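You operate a simulated robot arm through the tools that you are given. There is no shell and no other tool. Be economical: measure what you need, move in short steps, check, and stop when the job is done.

You run a simulated two-armed robot. Do the job below in one go: nothing can be reset, and whatever is moved stays where it is left.

TASK
Pick up the brown cartridge from the lower shelf of the test bench with one hand, pass it to the other hand and put it on the top of the white table. Turn the allowance dial to 2. Put the green module marked "M3" from the top of the shade bench on the bottom shelf of the steel rack and the green module labelled "M1" on the top of the white table. Fetch the test stud card and set it on the front of the plant bench. Put the stained silencer on the label block on the lower shelf of the test bench. The order is free.
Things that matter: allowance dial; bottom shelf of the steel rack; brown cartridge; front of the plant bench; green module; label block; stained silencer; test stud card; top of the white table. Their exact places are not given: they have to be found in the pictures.

It is judged by the outcome, as a careful person would: the job done as asked, and still so three seconds after it is handed in. It fails if anything else is knocked over, pushed out of place, dropped, spilled or broken.

THE ROBOT
Two 7-joint arms with two-finger grippers on one trunk, on a base that drives. Base frame: it is fixed to the floor where the robot stands at the start and does not move with it; the origin is under the middle of the robot, x ahead of it, y to its left, z up. Units: m, rad, N and s.
The left shoulder is at the start at [0.115, 0.216, 1.065], the right one opposite. With the tool pointing down near the work surface each hand reaches from about 0.1 to 0.8 m from the robot's upright axis, wherever it stands, measured 20 degrees to its own side. Places, roughly: allowance dial [-1, 0.8, 0.4]; bottom shelf of the steel rack [0.4, 2.1, 0.3]; brown cartridge [-0.25, 3.75, 0.5]; front of the plant bench (17x22 cm) [-3.18, 4.84, 0.9]; label block [-0.25, 3, 0.5]; stained silencer (4x4x10 cm) [-3.1, 4.1, 0.9]; test stud card [-1.75, 2.5, 0.5]; top of the white table [-3.3, 1.6, 0.8]. Payload 3.18 kg a hand.
The TCP of each hand is the grasp point between the finger pads, 0.03 m short of the fingertips. In the tool frame z runs along the fingers and y along their closing line. Largest opening 0.144 m; the body of the gripper starts 0.103 m behind the TCP.
Orientation is that of the tool frame in the base frame, as a unit quaternion [w, x, y, z]. With the fingers straight down and closing along the base's y, the tool's x points along the base's -x, its y along +y and its z along -z.

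THE INTERFACE
- The arms move only by the tool nudge_tool. It takes "left_rows", "right_rows" or both (then of equal length, played together; a hand with none holds still); each is a list of rows, each an object of numbers (a shift or turn left out is 0, a gripper value left out holds the last): "x", "y", "z": the shift along the tool's x, y, z in units of 20 mm (1.0 is 20 mm); "rx", "ry", "rz": the turn, a rotation vector about the tool's x, y, z in units of 8 degrees (1.0 is 8 degrees); "hand": the closure in counts, from 0 (fully open) to 255 (shut). In form: [{"x": .., "y": .., "z": .., "rx": .., "ry": .., "rz": .., "hand": ..}, ...]. A call has 1 to 20 rows; each row shifts and turns the commanded pose from where the row before left it, along the tool's axes as they then stand. A call with a number of a shift or a turn outside -1 to 1 is refused whole. Each row takes 0.2 s and may step no farther than 0.05 m and 0.15 rad from the row before; otherwise, or with a gripper value out of range, the whole call is refused. Where a pose cannot be reached the arm comes as near as it can. A force on the tool above 40 N (or 10 N above the force at the start of the call, whichever is more), or a blocked arm, ends the call early, and 0.2 s more pass. The fingers move at their own pace and stop on an object; they squeeze with about 37 N. The grip force told is the motor's: it shows also when the fingers shut on nothing. Time passes only in rows, and 0.2 s behind the last, so rows that do not move let the fingers close. The reply holds the time, the measured pose of the TCP, the force on the tool along the base axes, the opening and the grip force, in the units named above and with some noise, with the torque about the TCP (base axes, N m) and any sound that the robot's microphone picked up, and new pictures: "views" is both (left out), scene, wrist or none (wrist: the cameras of the hands that moved).
- Cameras (640 x 400 px; columns grow to the right, rows downward): "scene" is now at [0.2263, -0.0017, 1.2388]; the picture's right is [-0.01, -1.00, 0.00], its down [-0.68, 0.01, -0.73] and it looks along [0.73, -0.01, -0.68] (base axes); focal length 271 px, centre (320, 200). "left" rides on the left gripper at [0.077, -0.016, -0.143] in its tool frame; the picture's right is [0.21, 0.98, 0.00], its down [-0.84, 0.18, -0.51] and it looks along [-0.50, 0.11, 0.86] (tool axes); focal length 218 px, centre (320, 200). "right" rides on the right gripper at [0.076, 0.016, -0.143] in its tool frame; the picture's right is [-0.21, 0.98, 0.00], its down [-0.84, -0.18, -0.51] and it looks along [-0.50, -0.11, 0.86] (tool axes); focal length 218 px, centre (320, 200).
- move_column(by): slides the trunk up (or, below 0, down) by that many m; the arms and the scene camera ride with it, the base frame stays. It gives what a move gives, with no picture.
- base_move(legs): drives the robot by 1 to 6 legs, each [ahead, left, turn to the left] in m, m and rad, along the robot's own axes; the way and the turn of a leg run together, so that a leg with both is an arc; at most 1.5 m and 3.142 rad a leg. The arms and the cameras ride along, it lands a little off, and it stops where it bumps. It gives what a move gives, and a new picture of the scene camera.
- pan_tilt(pan, tilt): turns the head with the scene camera to pan (to the left, within 1.396 rad either way) and tilt (down, from -0.506 to 1.204), counted from straight ahead of the robot. It gives what a move gives, and a new picture of the scene camera.
- pixel_to_xyz(camera, pixels): for up to 12 pixels [column, row] of the newest picture of that camera ("zoom" is the newest enlarged one), the place [x, y, z] in the base frame of the surface seen there, good to about 0.002 m. No time passes.
- close_up(camera, box): a new picture of the part [left, top, right, bottom] of that camera's present view, enlarged. No time passes.
- hand_in(): hands the job in; it is judged then, once.

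Keep the steps short. Do not move on a guess: measure, check each grasp and each placing, and mend mistakes. In all there are 134 turns and 274 pictures (those below and enlarged ones count). Leave the grippers open and the arms clear of the work at the hand-in unless told otherwise, and finish with a single line.

The tools are called after ">>>" by a JSON object that holds its "api" and its "payload". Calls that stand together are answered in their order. nudge_tool: Moves the arms, as the interface text tells. Its arguments: {"type":"object","properties":{"left_rows":{"type":"array","items":{"type":"object","properties":{"x":{"type":"number"},"y":{"type":"number"},"z":{"type":"number"},"rx":{"type":"number"},"ry":{"type":"number"},"rz":{"type":"number"},"hand":{"type":"number"}}}},"right_rows":{"type":"array","items":{"type":"object","properties":{"x":{"type":"number"},"y":{"type":"number"},"z":{"type":"number"},"rx":{"type":"number"},"ry":{"type":"number"},"rz":{"type":"number"},"hand":{"type":"number"}}}},"views":{"type":"string","enum":["both","scene","wrist","none"]}},"required":[]} The other tools are called the same way: move_column (by) slides the trunk up or down; base_move (legs) drives the base; pan_tilt (pan, tilt) turns the head that bears the scene camera; pixel_to_xyz (camera, pixels) gives the place of the surface under pixels of a picture; close_up (camera, box) takes an enlarged picture of a part of a camera's view; hand_in () hands the job in.

At the start:

```text
clock: 0.0
left_tool_pos: [0.4597, 0.1842, 0.6419]
left_tcp_rot: [0.0, 0.0, 1.0, 0.0]
left_wrist_force: [0.3, -0.2, 0.1]
left_moment: [-0.01, 0.01, -0.01]
left_width: 0.144
left_grasp_force: 0.0
right_tool_pos: [0.466, -0.1654, 0.6796]
right_tcp_rot: [0.0, 0.0, 1.0, 0.0]
right_wrist_force: [-0.7, 0.2, 0.1]
right_moment: [-0.01, 0.0, 0.01]
right_width: 0.144
right_grasp_force: 0.0
trunk travel left (down, up): [-0.15, 0.219]
robot x, y, heading: [-0.0029, 0.002, 0.001]
head pan, tilt: [-0.014, 0.75]
```

scene: 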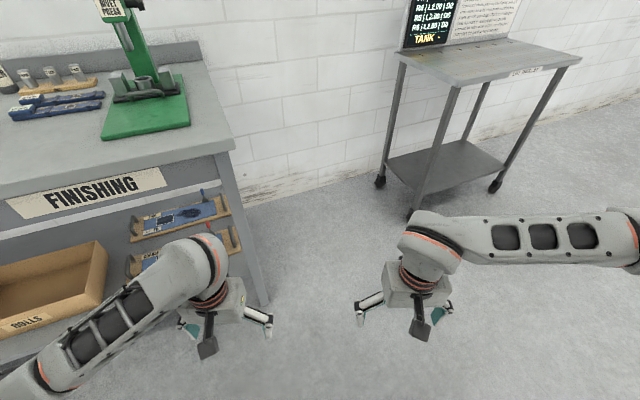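
right: 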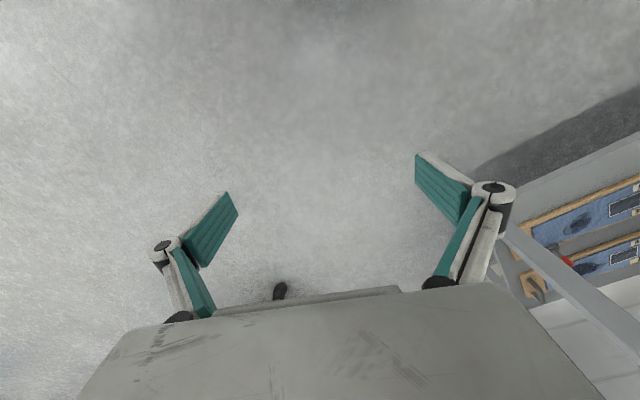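
left: 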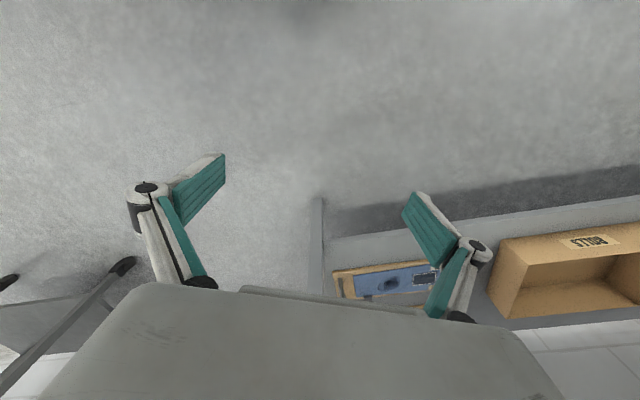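

I see a finishing bench ahead left and a steel stand to the right. First I look around to the left.

>>> {"api": "pan_tilt", "payload": {"pan": 1.39, "tilt": 0.35}}

>>> {"api": "pan_tilt", "payload": {"pan": 0.6, "tilt": 0.35}}

>>> {"api": "pan_tilt", "payload": {"pan": -1.3, "tilt": 0.35}}

```text
clock: 1.5
left_tool_pos: [0.4595, 0.1833, 0.6422]
left_tcp_rot: [0.0, 0.0, 1.0, 0.0]
left_wrist_force: [0.9, -0.7, -0.6]
left_moment: [0.01, -0.01, -0.01]
left_width: 0.1442
left_grasp_force: 0.0
right_tool_pos: [0.4661, -0.1661, 0.6794]
right_tcp_rot: [0.0, 0.001, 1.0, 0.0]
right_wrist_force: [0.6, 0.6, 0.2]
right_moment: [0.02, 0.0, 0.0]
right_width: 0.1441
right_grasp_force: 0.0
trunk travel left (down, up): [-0.15, 0.219]
robot x, y, heading: [-0.0009, 0.0023, -0.005]
head pan, tilt: [1.389, 0.351]
```

scene: 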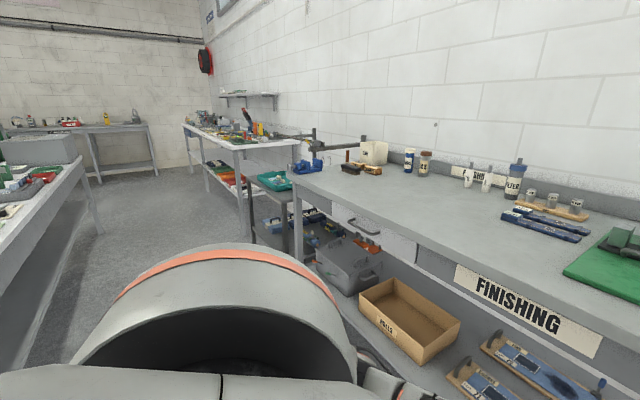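

```text
clock: 2.7
left_tool_pos: [0.4583, 0.1839, 0.6429]
left_tcp_rot: [0.0, 0.0, 1.0, 0.0]
left_wrist_force: [0.3, 0.3, -1.1]
left_moment: [-0.02, -0.02, 0.0]
left_width: 0.1441
left_grasp_force: 0.1
right_tool_pos: [0.4663, -0.1652, 0.6793]
right_tcp_rot: [0.0, 0.001, 1.0, 0.0]
right_wrist_force: [0.8, 0.2, -0.2]
right_moment: [0.01, -0.01, -0.01]
right_width: 0.1442
right_grasp_force: 0.0
trunk travel left (down, up): [-0.15, 0.219]
robot x, y, heading: [0.0008, 0.0021, 0.005]
head pan, tilt: [0.6, 0.351]
```

scene: 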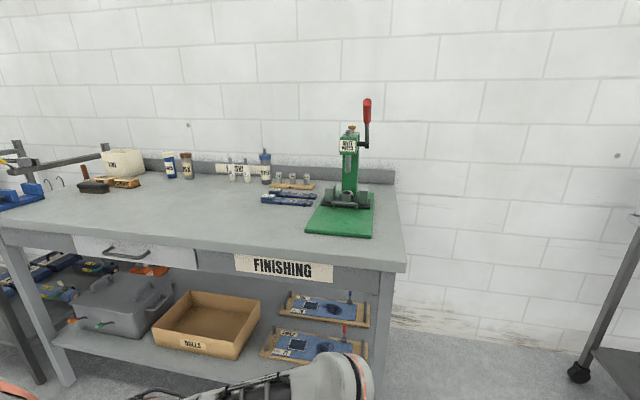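

```text
clock: 4.5
left_tool_pos: [0.4605, 0.1826, 0.642]
left_tcp_rot: [0.001, 0.0, 1.0, 0.0]
left_wrist_force: [-0.2, 0.3, -0.5]
left_moment: [0.01, 0.01, 0.0]
left_width: 0.1437
left_grasp_force: 0.0
right_tool_pos: [0.4671, -0.165, 0.6804]
right_tcp_rot: [0.001, 0.001, 1.0, 0.0]
right_wrist_force: [-0.8, 0.5, -0.9]
right_moment: [0.04, 0.01, 0.04]
right_width: 0.1439
right_grasp_force: 0.0
trunk travel left (down, up): [-0.15, 0.219]
robot x, y, heading: [-0.0025, 0.0012, 0.001]
head pan, tilt: [-1.3, 0.351]
```

scene: 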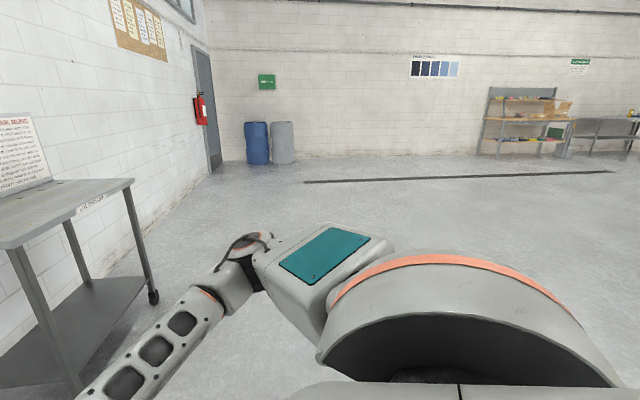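

Next: look left again and measure where the benches stand before driving.

>>> {"api": "pan_tilt", "payload": {"pan": 1.39, "tilt": 0.4}}

>>> {"api": "pixel_to_xyz", "payload": {"camera": "scene", "pixels": [[5, 250], [78, 160], [95, 220], [290, 190], [310, 240], [280, 135], [185, 115], [240, 225], [130, 107], [255, 170], [320, 240], [10, 120]]}}

>>> {"api": "close_up", "payload": {"camera": "scene", "box": [160, 80, 360, 205]}}

>>> {"api": "close_up", "payload": {"camera": "scene", "box": [0, 80, 160, 240]}}

```text
clock: 6.9
left_tool_pos: [0.4595, 0.1834, 0.6419]
left_tcp_rot: [0.0, -0.001, 1.0, 0.0]
left_wrist_force: [0.3, -0.3, -0.4]
left_moment: [0.04, -0.01, 0.0]
left_width: 0.1443
left_grasp_force: 0.0
right_tool_pos: [0.4668, -0.166, 0.679]
right_tcp_rot: [0.0, -0.001, 1.0, 0.0]
right_wrist_force: [0.2, -0.5, 0.0]
right_moment: [0.0, -0.03, -0.02]
right_width: 0.1439
right_grasp_force: 0.0
trunk travel left (down, up): [-0.15, 0.219]
robot x, y, heading: [-0.0013, -0.0024, -0.003]
head pan, tilt: [1.389, 0.4]
```

scene: 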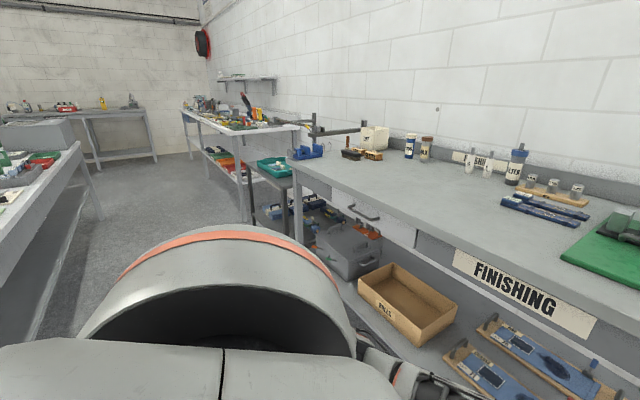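

```text
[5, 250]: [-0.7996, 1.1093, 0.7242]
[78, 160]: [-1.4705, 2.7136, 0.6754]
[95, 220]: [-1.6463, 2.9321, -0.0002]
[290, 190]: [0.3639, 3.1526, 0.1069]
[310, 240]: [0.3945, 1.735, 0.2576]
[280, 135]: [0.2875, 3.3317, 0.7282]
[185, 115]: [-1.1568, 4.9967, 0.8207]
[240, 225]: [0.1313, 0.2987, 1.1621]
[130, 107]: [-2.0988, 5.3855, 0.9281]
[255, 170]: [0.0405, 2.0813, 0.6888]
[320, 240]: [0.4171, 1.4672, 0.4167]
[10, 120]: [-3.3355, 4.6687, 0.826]
```

```text
3.20 times, centred on (260, 142) of scene
```

zoom: 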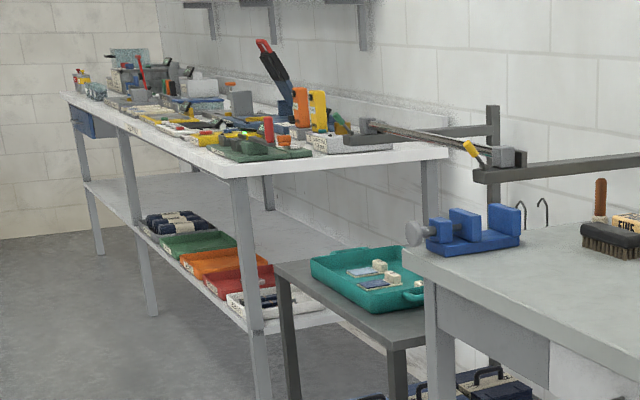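

```text
2.50 times, centred on (80, 160) of scene
```

zoom: 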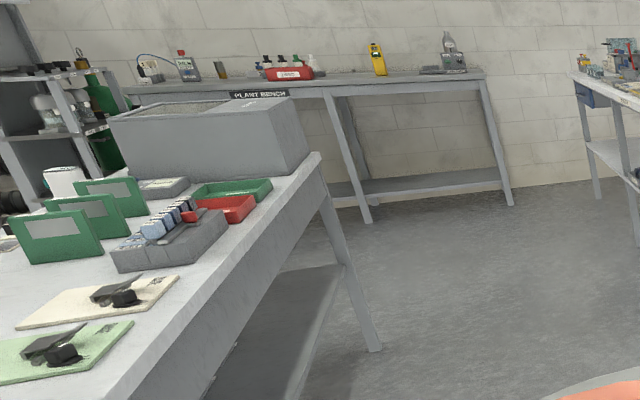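

The aisle runs along +y between the island (edge near x −0.8) and the benches on the right. I back up 0.4 and turn left, head level.

>>> {"api": "base_move", "payload": {"legs": [[-0.3, 0, 0], [0, 0, 1.57]]}}

>>> {"api": "pan_tilt", "payload": {"pan": 0.0, "tilt": 0.45}}

>>> {"api": "pan_tilt", "payload": {"pan": 1.0, "tilt": 0.6}}

```text
clock: 12.7
left_tool_pos: [-0.4679, 0.4653, 0.6418]
left_tcp_rot: [0.001, -0.698, 0.716, 0.0]
left_wrist_force: [0.5, -0.2, -0.5]
left_moment: [-0.02, 0.01, 0.01]
left_width: 0.144
left_grasp_force: 0.0
right_tool_pos: [-0.1181, 0.4617, 0.6786]
right_tcp_rot: [0.0, -0.698, 0.716, 0.0]
right_wrist_force: [0.4, -1.3, -0.3]
right_moment: [0.01, -0.01, 0.0]
right_width: 0.1441
right_grasp_force: 0.1
trunk travel left (down, up): [-0.15, 0.219]
robot x, y, heading: [-0.2947, -0.0034, 1.541]
head pan, tilt: [1.389, 0.4]
```

scene: 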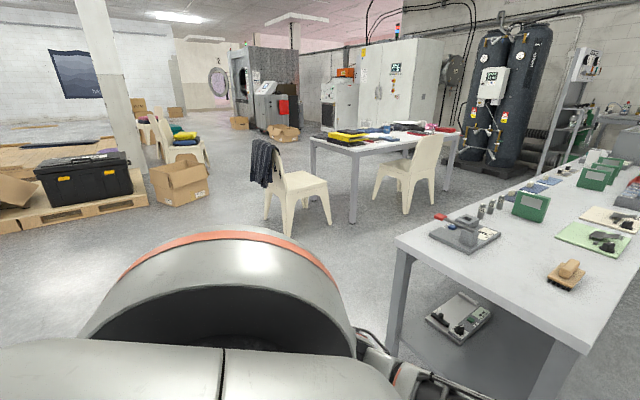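

```text
clock: 14.2
left_tool_pos: [-0.4672, 0.4643, 0.6412]
left_tcp_rot: [0.001, -0.698, 0.716, 0.0]
left_wrist_force: [1.2, 0.2, 0.3]
left_moment: [-0.02, 0.01, -0.01]
left_width: 0.144
left_grasp_force: 0.0
right_tool_pos: [-0.1191, 0.4623, 0.6791]
right_tcp_rot: [0.0, -0.698, 0.716, 0.0]
right_wrist_force: [0.2, 0.3, 0.5]
right_moment: [0.01, 0.0, 0.02]
right_width: 0.1438
right_grasp_force: 0.0
trunk travel left (down, up): [-0.15, 0.219]
robot x, y, heading: [-0.2985, 0.0019, 1.542]
head pan, tilt: [0.0, 0.45]
```

scene: 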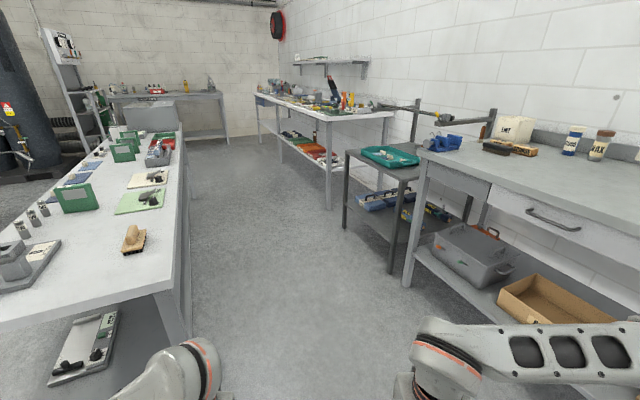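

```text
clock: 15.5
left_tool_pos: [-0.4674, 0.4652, 0.6413]
left_tcp_rot: [0.0, -0.697, 0.717, 0.0]
left_wrist_force: [0.6, 0.3, 0.2]
left_moment: [0.02, 0.02, 0.01]
left_width: 0.1439
left_grasp_force: 0.0
right_tool_pos: [-0.1182, 0.4627, 0.68]
right_tcp_rot: [-0.001, -0.698, 0.717, 0.0]
right_wrist_force: [0.1, -0.4, 0.5]
right_moment: [-0.02, 0.01, -0.01]
right_width: 0.1441
right_grasp_force: 0.0
trunk travel left (down, up): [-0.15, 0.219]
robot x, y, heading: [-0.2994, -0.0003, 1.543]
head pan, tilt: [1.0, 0.6]
```

scene: 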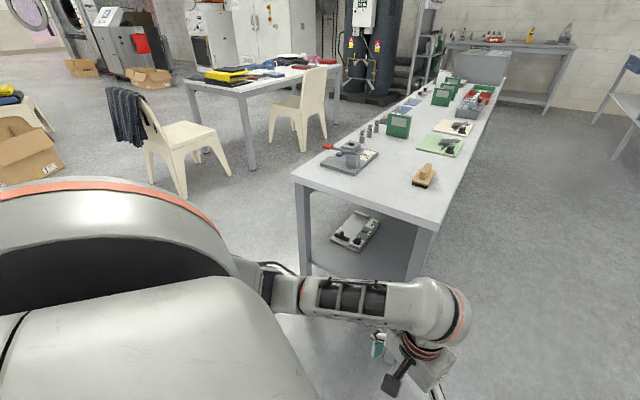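

I zoom on the island's top and the device on its lower shelf near (355,232).

>>> {"api": "close_up", "payload": {"camera": "scene", "box": [300, 70, 510, 200]}}

>>> {"api": "close_up", "payload": {"camera": "scene", "box": [320, 200, 400, 250]}}

>>> {"api": "pixel_to_xyz", "payload": {"camera": "scene", "pixels": [[295, 175], [438, 228], [500, 88], [440, 85], [398, 122], [441, 95], [355, 232], [346, 240], [365, 222], [424, 172], [352, 250], [378, 222]]}}

```text
3.05 times, centred on (405, 135) of scene
```

zoom: 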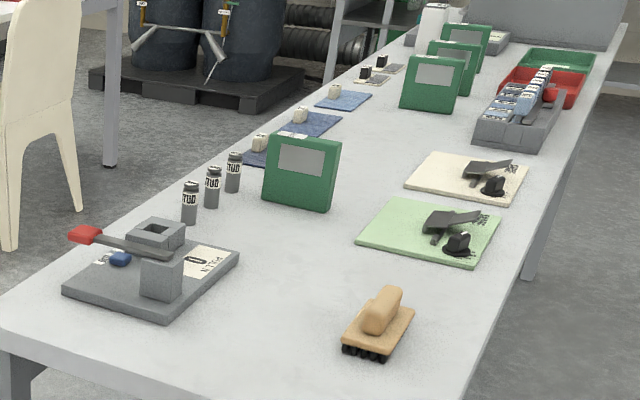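

```text
8.00 times, centred on (360, 225) of scene
```

zoom: 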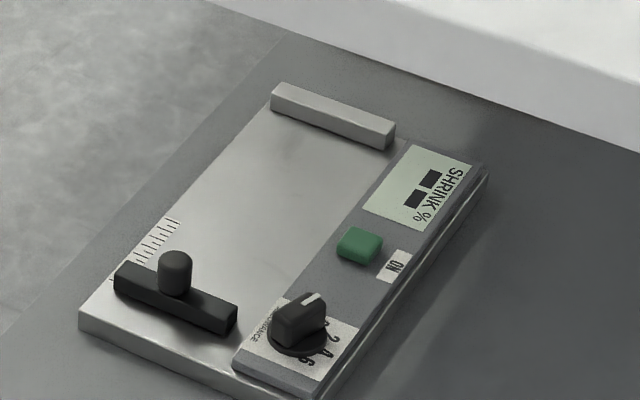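

```text
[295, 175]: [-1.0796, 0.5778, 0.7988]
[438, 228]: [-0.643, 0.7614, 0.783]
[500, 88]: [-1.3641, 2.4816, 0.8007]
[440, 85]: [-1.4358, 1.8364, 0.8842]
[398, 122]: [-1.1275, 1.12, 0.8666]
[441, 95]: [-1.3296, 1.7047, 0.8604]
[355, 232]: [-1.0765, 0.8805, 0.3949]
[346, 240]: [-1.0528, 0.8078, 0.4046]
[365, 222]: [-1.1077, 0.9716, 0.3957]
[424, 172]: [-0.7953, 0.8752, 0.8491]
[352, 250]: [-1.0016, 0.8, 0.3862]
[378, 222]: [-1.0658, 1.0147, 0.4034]
```

>>> {"api": "close_up", "payload": {"camera": "scene", "box": [380, 70, 476, 142]}}

>>> {"api": "pan_tilt", "payload": {"pan": 0.3, "tilt": 0.3}}

>>> {"api": "close_up", "payload": {"camera": "scene", "box": [360, 80, 600, 230]}}

```text
5.56 times, centred on (428, 106) of scene
```

zoom: 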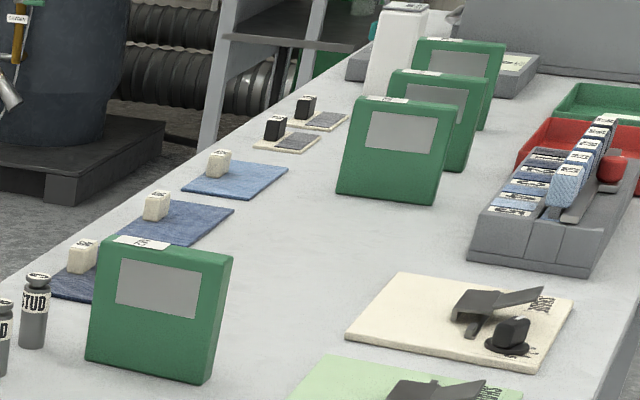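

```text
clock: 16.6
left_tool_pos: [-0.4664, 0.464, 0.6421]
left_tcp_rot: [0.0, -0.698, 0.716, 0.0]
left_wrist_force: [0.3, 0.5, 0.1]
left_moment: [0.02, 0.01, 0.04]
left_width: 0.1439
left_grasp_force: 0.1
right_tool_pos: [-0.1176, 0.4627, 0.6795]
right_tcp_rot: [0.0, -0.697, 0.717, 0.0]
right_wrist_force: [0.2, -0.3, 0.0]
right_moment: [-0.02, -0.01, -0.02]
right_width: 0.144
right_grasp_force: 0.2
trunk travel left (down, up): [-0.15, 0.219]
robot x, y, heading: [-0.2949, 0.0005, 1.541]
head pan, tilt: [0.3, 0.3]
```

scene: 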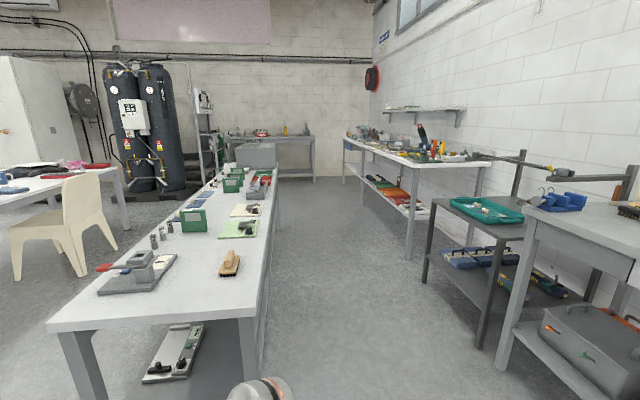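

```text
2.67 times, centred on (480, 155) of scene
```

zoom: 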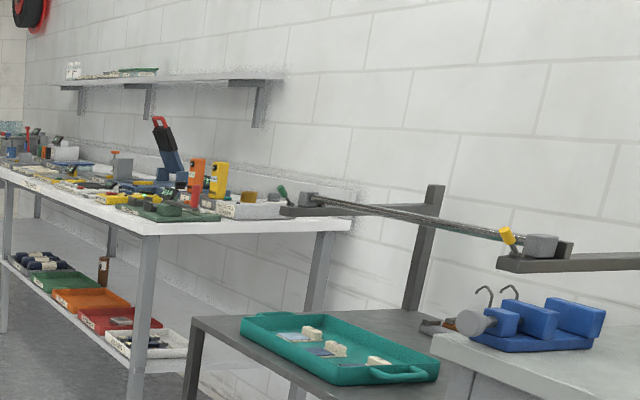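

Labels sit on top of the modules. First job: the dial. I drive to face the island's south end (heading ≈1.97), about 0.8 m short of the dial.

>>> {"api": "base_move", "payload": {"legs": [[0, 0, 0.43], [0.22, 0.32, 0]]}}

>>> {"api": "pan_tilt", "payload": {"pan": 0.0, "tilt": 0.6}}

>>> {"api": "close_up", "payload": {"camera": "scene", "box": [220, 150, 420, 275]}}

```text
clock: 21.2
left_tool_pos: [-1.0265, 0.4245, 0.6414]
left_tcp_rot: [0.0, 0.836, -0.549, -0.001]
left_wrist_force: [0.3, -0.9, 0.4]
left_moment: [-0.02, -0.02, 0.01]
left_width: 0.1443
left_grasp_force: 0.1
right_tool_pos: [-0.7087, 0.5688, 0.6795]
right_tcp_rot: [-0.001, 0.836, -0.549, 0.0]
right_wrist_force: [0.0, -0.8, -0.3]
right_moment: [0.01, 0.01, 0.0]
right_width: 0.1442
right_grasp_force: 0.0
trunk travel left (down, up): [-0.15, 0.219]
robot x, y, heading: [-0.6764, 0.0753, 1.98]
head pan, tilt: [0.3, 0.3]
```

scene: 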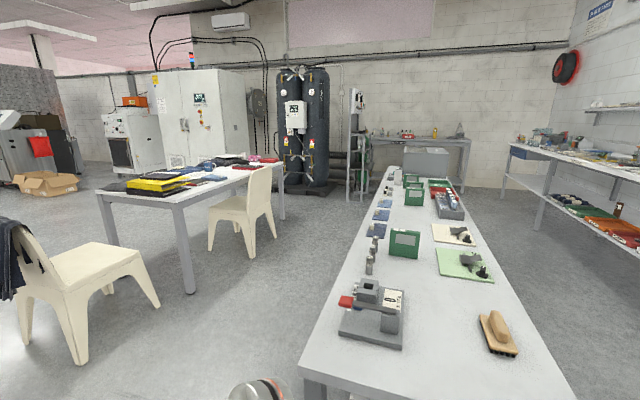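

```text
clock: 22.0
left_tool_pos: [-1.0269, 0.4232, 0.6413]
left_tcp_rot: [0.0, 0.836, -0.549, -0.001]
left_wrist_force: [0.9, 0.0, -0.2]
left_moment: [0.02, 0.0, 0.03]
left_width: 0.1441
left_grasp_force: 0.1
right_tool_pos: [-0.709, 0.5686, 0.6799]
right_tcp_rot: [0.0, 0.836, -0.549, 0.0]
right_wrist_force: [0.6, -0.5, -0.2]
right_moment: [-0.01, 0.0, -0.02]
right_width: 0.1442
right_grasp_force: 0.0
trunk travel left (down, up): [-0.15, 0.219]
robot x, y, heading: [-0.6752, 0.0758, 1.979]
head pan, tilt: [0.0, 0.6]
```

scene: 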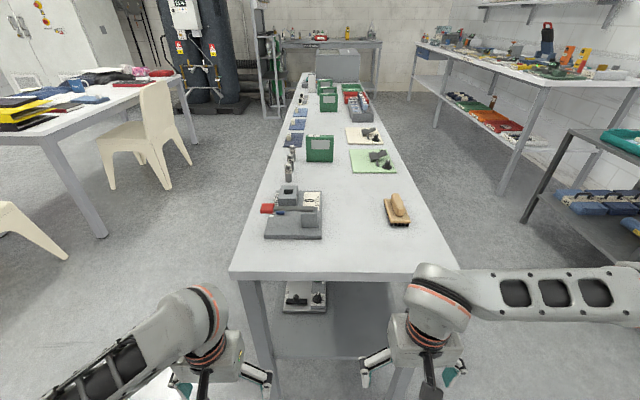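

```text
3.20 times, centred on (320, 212) of scene
```

zoom: 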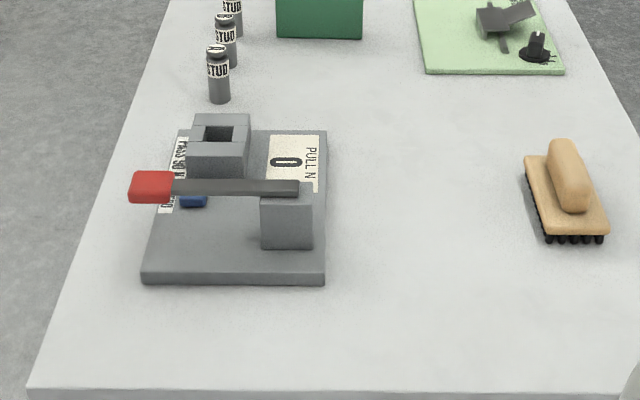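

>>> {"api": "close_up", "payload": {"camera": "scene", "box": [270, 275, 350, 325]}}

>>> {"api": "pixel_to_xyz", "payload": {"camera": "scene", "pixels": [[317, 298], [313, 305], [322, 305], [317, 293], [290, 300], [305, 310], [234, 275], [455, 271], [234, 283], [263, 345], [365, 345], [281, 350]]}}

```text
8.00 times, centred on (310, 300) of scene
```

zoom: 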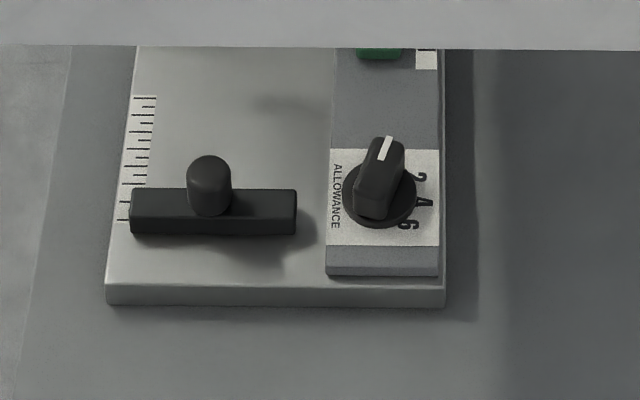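

```text
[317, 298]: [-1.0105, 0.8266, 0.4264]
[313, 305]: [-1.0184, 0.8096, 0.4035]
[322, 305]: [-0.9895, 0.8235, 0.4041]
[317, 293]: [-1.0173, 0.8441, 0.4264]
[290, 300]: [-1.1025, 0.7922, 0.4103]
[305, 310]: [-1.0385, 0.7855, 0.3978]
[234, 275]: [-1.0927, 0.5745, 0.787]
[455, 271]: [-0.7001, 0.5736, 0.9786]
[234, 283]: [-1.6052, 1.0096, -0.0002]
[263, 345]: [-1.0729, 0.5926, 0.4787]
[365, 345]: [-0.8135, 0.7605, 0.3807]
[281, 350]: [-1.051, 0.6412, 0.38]
```

The dial pointer (white mark, zoom (388,147)) points at about 0; "2" is to its right, so it needs roughly 40° clockwise. I pitch the left hand forward ~45° and draw the right hand back, then lower the trunk.

>>> {"api": "nudge_tool", "payload": {"left_rows": [{"ry": -1, "hand": 255}, {"ry": -1}, {"ry": -1}, {"ry": -1}, {"ry": -1}, {"ry": -0.6}, {}, {}], "right_rows": [{"x": 1}, {"x": 1}, {"x": 1}, {"x": 1}, {"x": 1}, {"x": 1}, {"x": 1}, {"x": 1}], "views": "none"}}

>>> {"api": "move_column", "payload": {"by": -0.149}}

>>> {"api": "base_move", "payload": {"legs": [[0.1, 0, 0]]}}

>>> {"api": "pan_tilt", "payload": {"pan": 0.0, "tilt": 0.9}}

```text
clock: 23.8
left_tool_pos: [-1.0278, 0.4245, 0.6415]
left_tcp_rot: [-0.21, 0.772, -0.508, -0.318]
left_wrist_force: [-0.4, -0.2, 0.2]
left_moment: [-0.01, 0.0, 0.0]
left_width: 0.0
left_grasp_force: 30.8
right_tool_pos: [-0.6541, 0.4279, 0.672]
right_tcp_rot: [0.0, 0.835, -0.55, 0.002]
right_wrist_force: [-0.9, -0.1, 0.5]
right_moment: [0.01, 0.0, -0.02]
right_width: 0.144
right_grasp_force: 0.1
right hand out of reach, approached as far as the arm can: row 8
trunk travel left (down, up): [-0.15, 0.219]
robot x, y, heading: [-0.6745, 0.0764, 1.979]
head pan, tilt: [0.0, 0.6]
```

```text
clock: 24.8
left_tool_pos: [-1.023, 0.4159, 0.566]
left_tcp_rot: [-0.2, 0.777, -0.511, -0.307]
left_wrist_force: [0.1, -0.1, 0.6]
left_moment: [0.02, -0.01, 0.01]
left_width: 0.0
left_grasp_force: 30.7
right_tool_pos: [-0.6371, 0.3819, 0.5719]
right_tcp_rot: [0.061, 0.83, -0.547, 0.093]
right_wrist_force: [1.1, 8.2, 21.8]
right_moment: [0.56, -0.54, 0.05]
right_width: 0.1452
right_grasp_force: 0.0
trunk travel left (down, up): [-0.085, 0.285]
robot x, y, heading: [-0.6781, 0.075, 1.977]
head pan, tilt: [0.0, 0.6]
stopped: the force on the tool passed its limit at 162 N (the readings are from after the stop); the commanded pose is now the measured one
```

```text
clock: 25.9
left_tool_pos: [-1.0631, 0.506, 0.5666]
left_tcp_rot: [-0.2, 0.779, -0.51, -0.306]
left_wrist_force: [-0.1, -0.7, 0.6]
left_moment: [-0.03, 0.0, -0.02]
left_width: 0.0
left_grasp_force: 31.0
right_tool_pos: [-0.6771, 0.4725, 0.5721]
right_tcp_rot: [0.061, 0.831, -0.545, 0.094]
right_wrist_force: [0.5, -3.9, 12.4]
right_moment: [-0.01, 0.23, 0.2]
right_width: 0.1456
right_grasp_force: 0.2
trunk travel left (down, up): [-0.085, 0.285]
robot x, y, heading: [-0.7121, 0.1653, 1.98]
head pan, tilt: [0.0, 0.6]
```

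scene: 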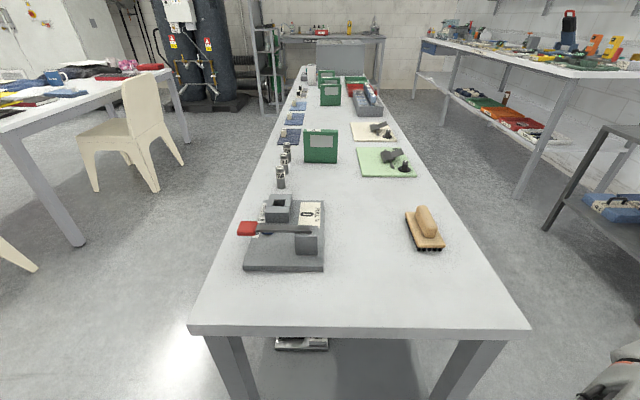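

```text
clock: 26.7
left_tool_pos: [-1.063, 0.5067, 0.5646]
left_tcp_rot: [-0.201, 0.778, -0.51, -0.307]
left_wrist_force: [-0.1, -0.1, -0.4]
left_moment: [-0.02, -0.02, 0.0]
left_width: 0.0001
left_grasp_force: 31.0
right_tool_pos: [-0.6765, 0.4722, 0.5714]
right_tcp_rot: [0.062, 0.831, -0.545, 0.094]
right_wrist_force: [1.7, -1.2, 6.6]
right_moment: [0.02, 0.02, 0.04]
right_width: 0.1456
right_grasp_force: 0.1
trunk travel left (down, up): [-0.085, 0.285]
robot x, y, heading: [-0.7188, 0.165, 1.978]
head pan, tilt: [0.0, 0.901]
```

scene: 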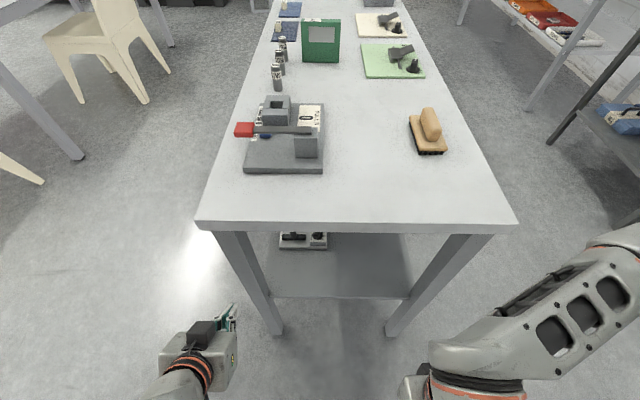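

The right hand touched the robot's own body as the trunk sank. I move it forward and up, then lower the rest.

>>> {"api": "nudge_tool", "payload": {"right_rows": [{"z": -1, "x": -0.5}, {"z": -1, "x": -0.5}, {"z": -1, "x": -0.5}, {"z": -1, "x": -0.5}, {"z": -1, "x": -0.5}, {"z": -1, "x": -0.5}], "views": "none"}}

>>> {"api": "move_column", "payload": {"by": -0.08}}

>>> {"api": "nudge_tool", "payload": {"left_rows": [{}]}}

>>> {"api": "close_up", "payload": {"camera": "scene", "box": [270, 200, 350, 250]}}

```text
clock: 28.1
left_tool_pos: [-1.0645, 0.5058, 0.5657]
left_tcp_rot: [-0.2, 0.778, -0.51, -0.307]
left_wrist_force: [0.4, -0.2, 0.0]
left_moment: [0.03, 0.01, 0.03]
left_width: 0.0
left_grasp_force: 30.4
right_tool_pos: [-0.7126, 0.5559, 0.672]
right_tcp_rot: [0.063, 0.831, -0.544, 0.095]
right_wrist_force: [0.4, 0.4, 0.3]
right_moment: [0.01, -0.01, 0.0]
right_width: 0.144
right_grasp_force: 0.0
right hand out of reach, approached as far as the arm can: row 1
trunk travel left (down, up): [-0.085, 0.285]
robot x, y, heading: [-0.7174, 0.1647, 1.982]
head pan, tilt: [0.0, 0.901]
```

```text
clock: 28.8
left_tool_pos: [-1.06, 0.5004, 0.5198]
left_tcp_rot: [-0.198, 0.781, -0.512, -0.299]
left_wrist_force: [-2.5, -1.9, 21.7]
left_moment: [-3.01, -1.65, -0.56]
left_width: 0.0002
left_grasp_force: 30.6
right_tool_pos: [-0.7123, 0.5445, 0.6177]
right_tcp_rot: [0.074, 0.829, -0.542, 0.115]
right_wrist_force: [-0.4, -0.4, 0.6]
right_moment: [0.0, -0.01, -0.01]
right_width: 0.144
right_grasp_force: 0.0
trunk travel left (down, up): [-0.039, 0.33]
robot x, y, heading: [-0.7178, 0.1659, 1.978]
head pan, tilt: [0.0, 0.901]
stopped: the force on the tool passed its limit at 92 N (the readings are from after the stop); the commanded pose is now the measured one
```

```text
clock: 29.2
left_tool_pos: [-1.0602, 0.4994, 0.5196]
left_tcp_rot: [-0.198, 0.78, -0.512, -0.3]
left_wrist_force: [-4.6, -5.4, 28.4]
left_moment: [-3.71, -2.19, -1.17]
left_width: 0.0001
left_grasp_force: 31.2
right_tool_pos: [-0.7124, 0.5458, 0.6189]
right_tcp_rot: [0.074, 0.828, -0.543, 0.114]
right_wrist_force: [-0.6, -0.2, -0.3]
right_moment: [0.04, -0.02, -0.03]
right_width: 0.1441
right_grasp_force: 0.1
trunk travel left (down, up): [-0.039, 0.33]
robot x, y, heading: [-0.7185, 0.1645, 1.981]
head pan, tilt: [0.0, 0.901]
```

scene: 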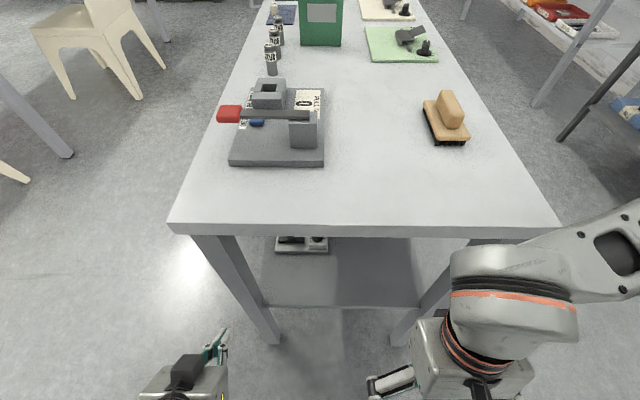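
left: 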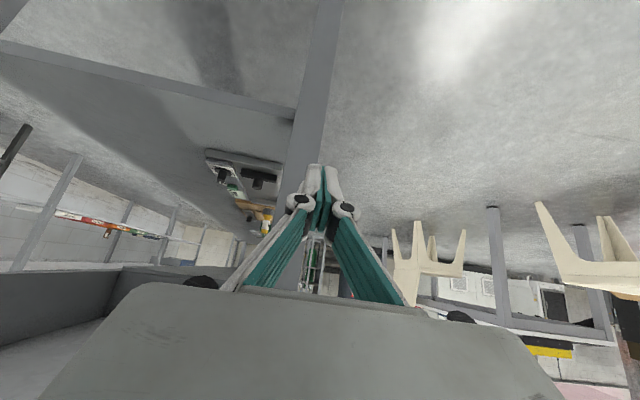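

```text
8.00 times, centred on (310, 225) of scene
```

zoom: 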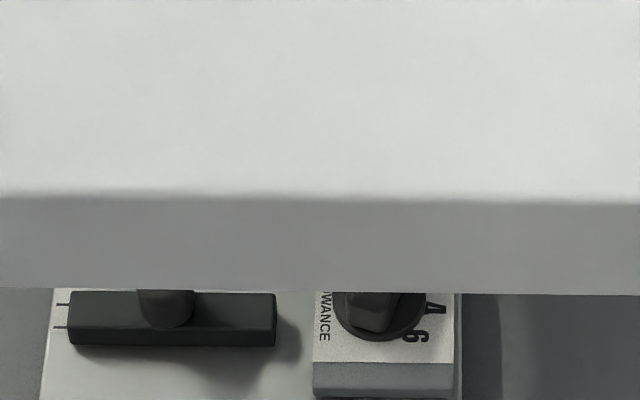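

The left wrist picture is upside down (camera below the hand), and the hand leans on the robot. I lift it and roll it 180° so the camera is above and looks down at the dial.

>>> {"api": "nudge_tool", "payload": {"left_rows": [{"x": -1, "z": -1}, {"x": -1, "z": -1}, {"x": -1, "z": -1}, {"rz": 1}, {"rz": 1}, {"rz": 1}, {"rz": 1}, {"rz": 1}, {"rz": 1}, {"rz": 1}, {"rz": 1}, {"rz": 1}, {"rz": 1}], "views": "none"}}

>>> {"api": "nudge_tool", "payload": {"left_rows": [{"rz": 1}, {"rz": 1}, {"rz": 1}, {"rz": 1}, {"rz": 1}, {"rz": 1}, {"rz": 1}, {"rz": 1}, {"rz": 1}, {"rz": 1}, {"rz": 1}, {"rz": 1}, {"rz": 0.5}, {}]}}

```text
clock: 32.0
left_tool_pos: [-1.0447, 0.5397, 0.548]
left_tcp_rot: [-0.043, -0.268, 0.895, 0.355]
left_wrist_force: [0.2, -0.2, 0.3]
left_moment: [-0.02, 0.02, 0.02]
left_width: 0.0
left_grasp_force: 31.0
left hand out of reach, approached as far as the arm can: row 1, 2, 3
right_tool_pos: [-0.7123, 0.5466, 0.6176]
right_tcp_rot: [0.074, 0.828, -0.543, 0.114]
right_wrist_force: [0.9, 0.3, 1.1]
right_moment: [0.02, 0.01, 0.01]
right_width: 0.144
right_grasp_force: 0.0
trunk travel left (down, up): [-0.039, 0.33]
robot x, y, heading: [-0.7121, 0.1675, 1.976]
head pan, tilt: [0.0, 0.901]
```

```text
clock: 35.0
left_tool_pos: [-1.0449, 0.5405, 0.548]
left_tcp_rot: [-0.299, 0.513, 0.781, 0.196]
left_wrist_force: [1.0, -0.4, 0.6]
left_moment: [0.0, -0.02, -0.01]
left_width: 0.0
left_grasp_force: 30.8
right_tool_pos: [-0.712, 0.5459, 0.6181]
right_tcp_rot: [0.075, 0.828, -0.543, 0.115]
right_wrist_force: [0.4, 0.3, -0.3]
right_moment: [0.0, 0.03, 0.01]
right_width: 0.144
right_grasp_force: 0.1
trunk travel left (down, up): [-0.039, 0.33]
robot x, y, heading: [-0.7146, 0.1642, 1.98]
head pan, tilt: [0.0, 0.901]
```

scene: 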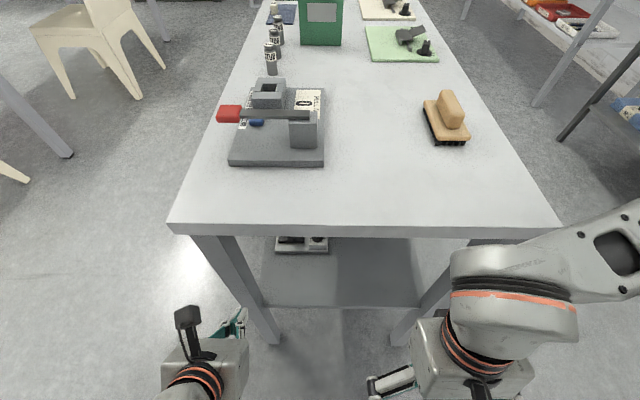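
left: 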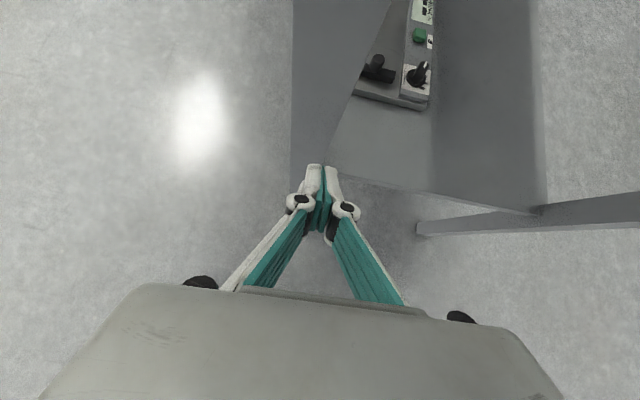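

The roll worked; the dial shows at (417,75). Close-up for the scale.

>>> {"api": "close_up", "payload": {"camera": "left", "box": [376, 50, 456, 100]}}

>>> {"api": "pixel_to_xyz", "payload": {"camera": "left", "pixels": [[417, 75], [417, 70], [425, 63], [412, 85], [410, 108], [375, 97], [330, 140], [425, 90], [405, 35], [432, 40], [550, 212], [370, 76]]}}

```text
8.00 times, centred on (416, 75) of left
```

zoom: 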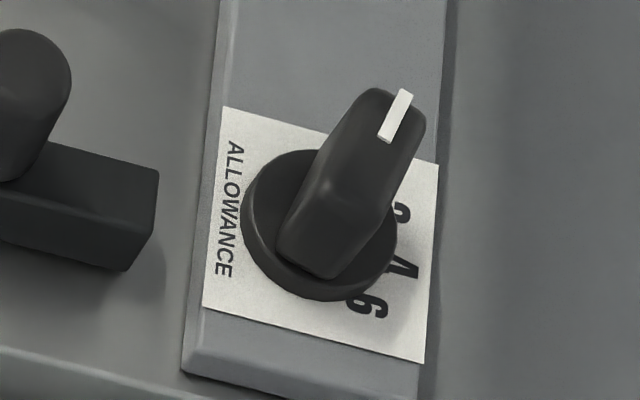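

```text
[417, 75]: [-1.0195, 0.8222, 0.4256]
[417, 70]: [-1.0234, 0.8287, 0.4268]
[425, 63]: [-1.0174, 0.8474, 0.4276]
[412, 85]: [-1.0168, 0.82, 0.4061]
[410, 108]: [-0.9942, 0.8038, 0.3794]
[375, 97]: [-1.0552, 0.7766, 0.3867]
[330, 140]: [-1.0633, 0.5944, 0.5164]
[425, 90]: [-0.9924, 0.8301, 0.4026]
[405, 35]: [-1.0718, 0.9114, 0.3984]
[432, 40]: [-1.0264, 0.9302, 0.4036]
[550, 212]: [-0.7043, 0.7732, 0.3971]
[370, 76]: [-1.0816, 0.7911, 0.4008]
```

>>> {"api": "pixel_to_xyz", "payload": {"camera": "zoom", "pixels": [[405, 98], [388, 136], [395, 118], [330, 188], [400, 208], [408, 265], [368, 305], [250, 230], [390, 240], [300, 292], [235, 150], [222, 270]]}}

```text
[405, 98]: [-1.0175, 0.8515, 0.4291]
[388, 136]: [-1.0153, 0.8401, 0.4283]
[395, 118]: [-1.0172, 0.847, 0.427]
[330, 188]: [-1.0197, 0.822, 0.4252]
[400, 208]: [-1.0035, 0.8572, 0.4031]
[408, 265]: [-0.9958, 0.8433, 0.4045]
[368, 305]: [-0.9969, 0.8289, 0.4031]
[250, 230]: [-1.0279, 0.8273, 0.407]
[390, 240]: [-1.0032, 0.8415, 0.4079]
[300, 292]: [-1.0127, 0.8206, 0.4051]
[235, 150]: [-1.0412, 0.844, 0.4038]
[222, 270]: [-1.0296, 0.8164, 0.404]
```

Dial axis at about (−1.0155, 0.8344); pointer ≈ −8°, "2" ≈ +28° (clockwise from +y). I'll push the near end of the knob leftward with shut fingertips: first go right, then forward and down to just short of it.

>>> {"api": "nudge_tool", "payload": {"left_rows": [{"y": 0.96}, {"y": 0.96}, {"y": 0.96}, {"y": 0.96}, {"y": 0.96}, {"y": 0.96}, {"y": 0.96}, {"y": 0.96}, {"y": 0.95}, {"x": 0.408, "z": 0.97}, {"x": 0.408, "z": 0.97}, {"x": 0.408, "z": 0.97}, {"x": 0.408, "z": 0.97}, {"x": 0.408, "z": 0.97}, {"x": 0.408, "z": 0.97}, {"x": 0.408, "z": 0.97}, {"x": 0.408, "z": 0.97}, {"x": 0.408, "z": 0.97}, {"x": 0.408, "z": 0.97}]}}

>>> {"api": "close_up", "payload": {"camera": "left", "box": [240, 60, 400, 160]}}

```text
clock: 36.8
left_tool_pos: [-0.9554, 0.5757, 0.5188]
left_tcp_rot: [-0.342, 0.548, 0.75, 0.144]
left_wrist_force: [0.6, 0.1, 0.2]
left_moment: [-0.02, 0.0, 0.0]
left_width: 0.0
left_grasp_force: 30.2
right_tool_pos: [-0.708, 0.5505, 0.6207]
right_tcp_rot: [0.075, 0.829, -0.543, 0.111]
right_wrist_force: [0.2, 1.2, -0.6]
right_moment: [-0.02, 0.0, -0.03]
right_width: 0.1438
right_grasp_force: 0.1
trunk travel left (down, up): [-0.039, 0.33]
robot x, y, heading: [-0.7146, 0.1658, 1.984]
head pan, tilt: [0.0, 0.901]
stopped in row 8 (left hand): the arm was blocked; the commanded pose is now the measured one
```

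scene: 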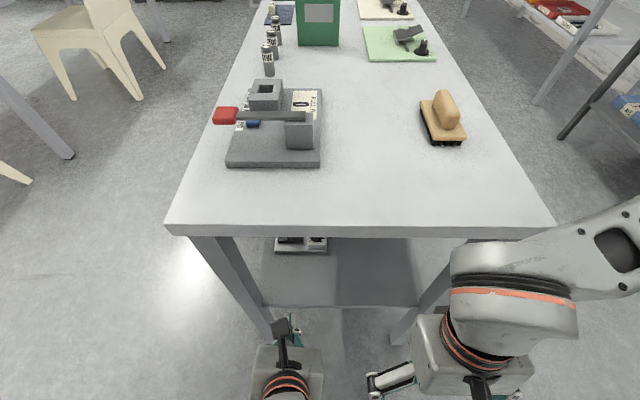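
left: 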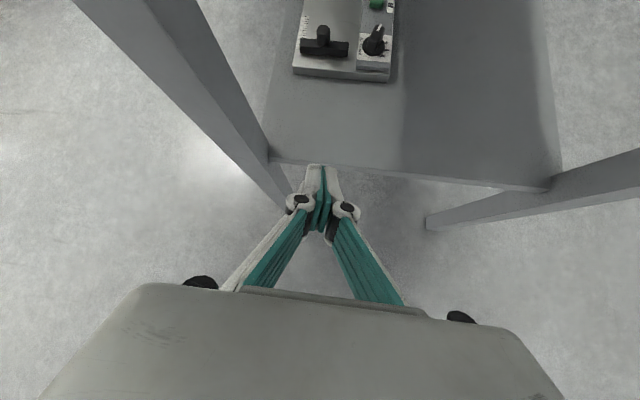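

```text
4.00 times, centred on (320, 110) of left
```

zoom: 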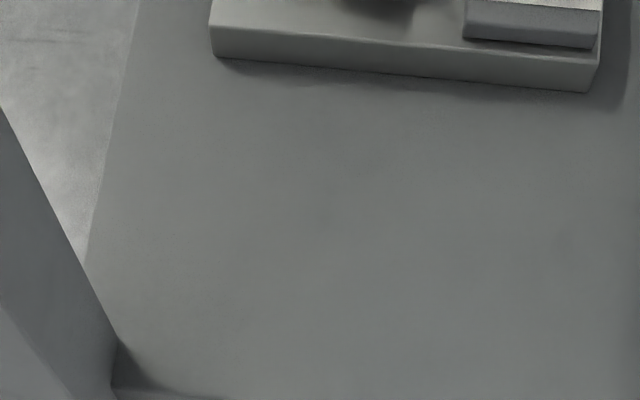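

The left arm is blocked going farther right. I shift the base 0.13 m to the right instead.

>>> {"api": "base_move", "payload": {"legs": [[0, -0.13, 0]]}}

>>> {"api": "nudge_tool", "payload": {"left_rows": [{"x": -0.4, "z": -0.4}], "views": "wrist"}}

```text
clock: 38.6
left_tool_pos: [-0.8374, 0.6259, 0.5182]
left_tcp_rot: [-0.341, 0.547, 0.75, 0.144]
left_wrist_force: [0.9, -0.3, 0.3]
left_moment: [-0.01, -0.01, 0.03]
left_width: 0.0
left_grasp_force: 30.9
right_tool_pos: [-0.5913, 0.6008, 0.6215]
right_tcp_rot: [0.073, 0.829, -0.544, 0.109]
right_wrist_force: [-0.6, 0.4, 0.4]
right_moment: [0.01, -0.03, 0.0]
right_width: 0.144
right_grasp_force: 0.1
trunk travel left (down, up): [-0.039, 0.33]
robot x, y, heading: [-0.5961, 0.2162, 1.981]
head pan, tilt: [0.0, 0.901]
```

scene: 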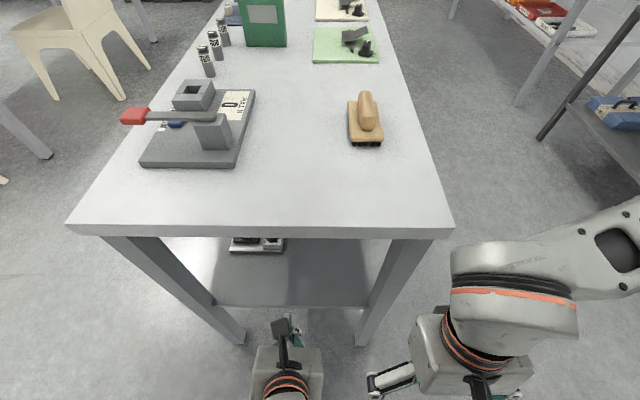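

```text
clock: 39.0
left_tool_pos: [-0.8364, 0.6203, 0.5188]
left_tcp_rot: [-0.344, 0.544, 0.751, 0.148]
left_wrist_force: [0.2, -0.4, -0.1]
left_moment: [0.09, 0.03, -0.01]
left_width: 0.0
left_grasp_force: 30.5
right_tool_pos: [-0.5917, 0.6001, 0.6181]
right_tcp_rot: [0.077, 0.828, -0.544, 0.113]
right_wrist_force: [-0.5, -0.8, 0.4]
right_moment: [0.02, 0.04, 0.01]
right_width: 0.144
right_grasp_force: 0.1
trunk travel left (down, up): [-0.039, 0.33]
robot x, y, heading: [-0.6002, 0.2175, 1.978]
head pan, tilt: [0.0, 0.901]
```

left: 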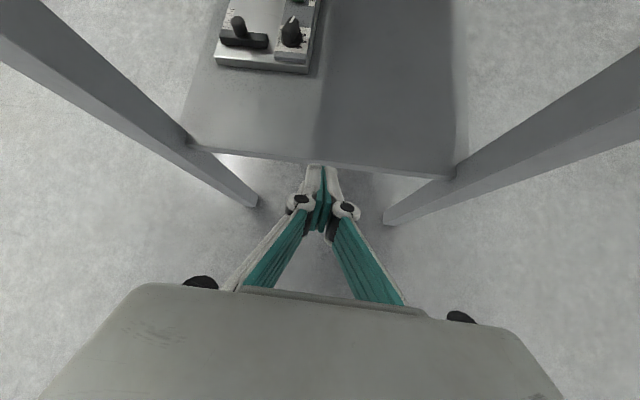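

>>> {"api": "nudge_tool", "payload": {"left_rows": [{"rz": -0.8}, {"rz": -0.77}, {"rx": -0.52, "rz": 0.54}, {"rx": -0.52, "rz": 0.54}, {"x": 0.43, "y": -0.364, "z": 0.95}, {"x": 0.43, "y": -0.364, "z": 0.95}, {"x": 0.43, "y": -0.364, "z": 0.95}, {"x": 0.43, "y": -0.364, "z": 0.95}, {"x": 0.43, "y": -0.364, "z": 0.95}, {"x": 0.43, "y": -0.364, "z": 0.95}, {"x": 0.43, "y": -0.364, "z": 0.95}, {"x": 0.43, "y": -0.364, "z": 0.95}, {"x": 0.43, "y": -0.364, "z": 0.95}, {"x": 0.43, "y": -0.364, "z": 0.95}, {}], "views": "wrist"}}

>>> {"api": "close_up", "payload": {"camera": "left", "box": [240, 60, 400, 160]}}

```text
clock: 42.2
left_tool_pos: [-0.9627, 0.7702, 0.4311]
left_tcp_rot: [-0.296, 0.544, 0.755, 0.214]
left_wrist_force: [-0.3, 0.5, -0.3]
left_moment: [-0.03, -0.02, -0.02]
left_width: 0.0
left_grasp_force: 30.1
right_tool_pos: [-0.5926, 0.5975, 0.6179]
right_tcp_rot: [0.074, 0.828, -0.543, 0.115]
right_wrist_force: [0.7, -0.4, -0.7]
right_moment: [-0.02, 0.01, 0.03]
right_width: 0.1441
right_grasp_force: 0.0
trunk travel left (down, up): [-0.039, 0.33]
robot x, y, heading: [-0.5959, 0.2174, 1.981]
head pan, tilt: [0.0, 0.901]
```

left: 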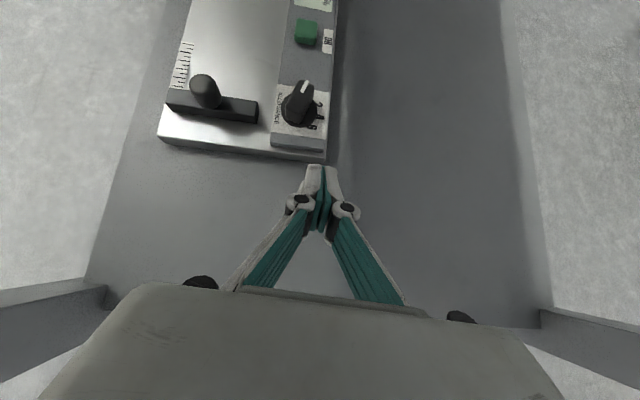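

```text
4.00 times, centred on (320, 110) of left
```

zoom: 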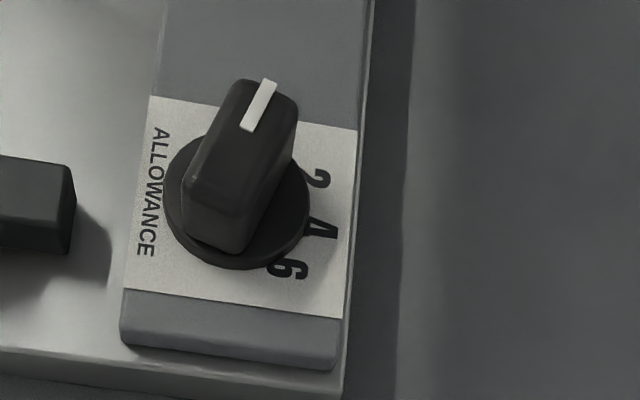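

>>> {"api": "pixel_to_xyz", "payload": {"camera": "zoom", "pixels": [[172, 200], [302, 215], [235, 266], [319, 178], [321, 227], [290, 270], [265, 84], [248, 125], [220, 245], [192, 195], [292, 120], [240, 85]]}}

```text
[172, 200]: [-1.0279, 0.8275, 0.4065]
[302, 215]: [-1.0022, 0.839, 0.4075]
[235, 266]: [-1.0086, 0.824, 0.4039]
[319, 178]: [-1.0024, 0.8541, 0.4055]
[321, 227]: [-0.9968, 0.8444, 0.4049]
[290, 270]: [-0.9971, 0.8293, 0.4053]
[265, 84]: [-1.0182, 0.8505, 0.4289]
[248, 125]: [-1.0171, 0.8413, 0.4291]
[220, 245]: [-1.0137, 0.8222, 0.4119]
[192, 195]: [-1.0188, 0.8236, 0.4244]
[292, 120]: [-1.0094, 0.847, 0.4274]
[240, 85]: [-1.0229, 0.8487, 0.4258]
```

>>> {"api": "nudge_tool", "payload": {"left_rows": [{"x": 0.37, "z": -0.4}, {"x": 0.493, "z": 0.458, "y": -0.03}, {"x": 0.493, "z": 0.458, "y": -0.03}, {"x": 0.493, "z": 0.458, "y": -0.03}, {}], "views": "wrist"}}

>>> {"api": "close_up", "payload": {"camera": "left", "box": [240, 110, 400, 210]}}

```text
clock: 43.4
left_tool_pos: [-0.9785, 0.8088, 0.4435]
left_tcp_rot: [-0.296, 0.544, 0.755, 0.213]
left_wrist_force: [0.7, -1.0, 0.8]
left_moment: [0.0, 0.0, -0.03]
left_width: 0.0001
left_grasp_force: 30.9
right_tool_pos: [-0.5919, 0.5975, 0.6178]
right_tcp_rot: [0.073, 0.828, -0.543, 0.115]
right_wrist_force: [-0.3, -0.3, 0.1]
right_moment: [0.02, 0.0, -0.01]
right_width: 0.1439
right_grasp_force: 0.0
trunk travel left (down, up): [-0.039, 0.33]
robot x, y, heading: [-0.599, 0.2177, 1.982]
head pan, tilt: [0.0, 0.901]
```

left: 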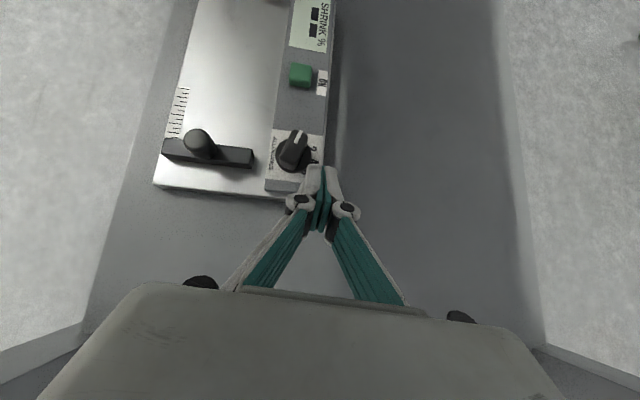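

```text
4.00 times, centred on (320, 160) of left
```

zoom: 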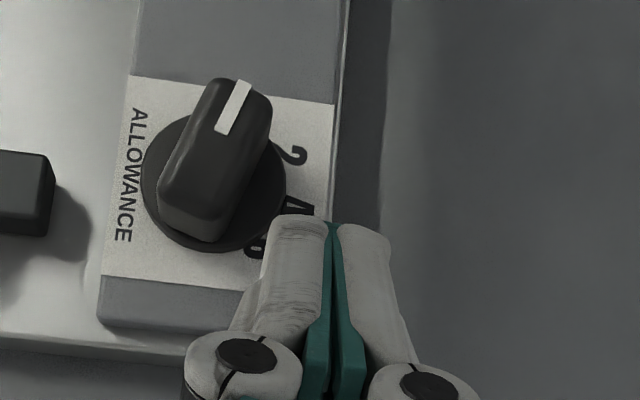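

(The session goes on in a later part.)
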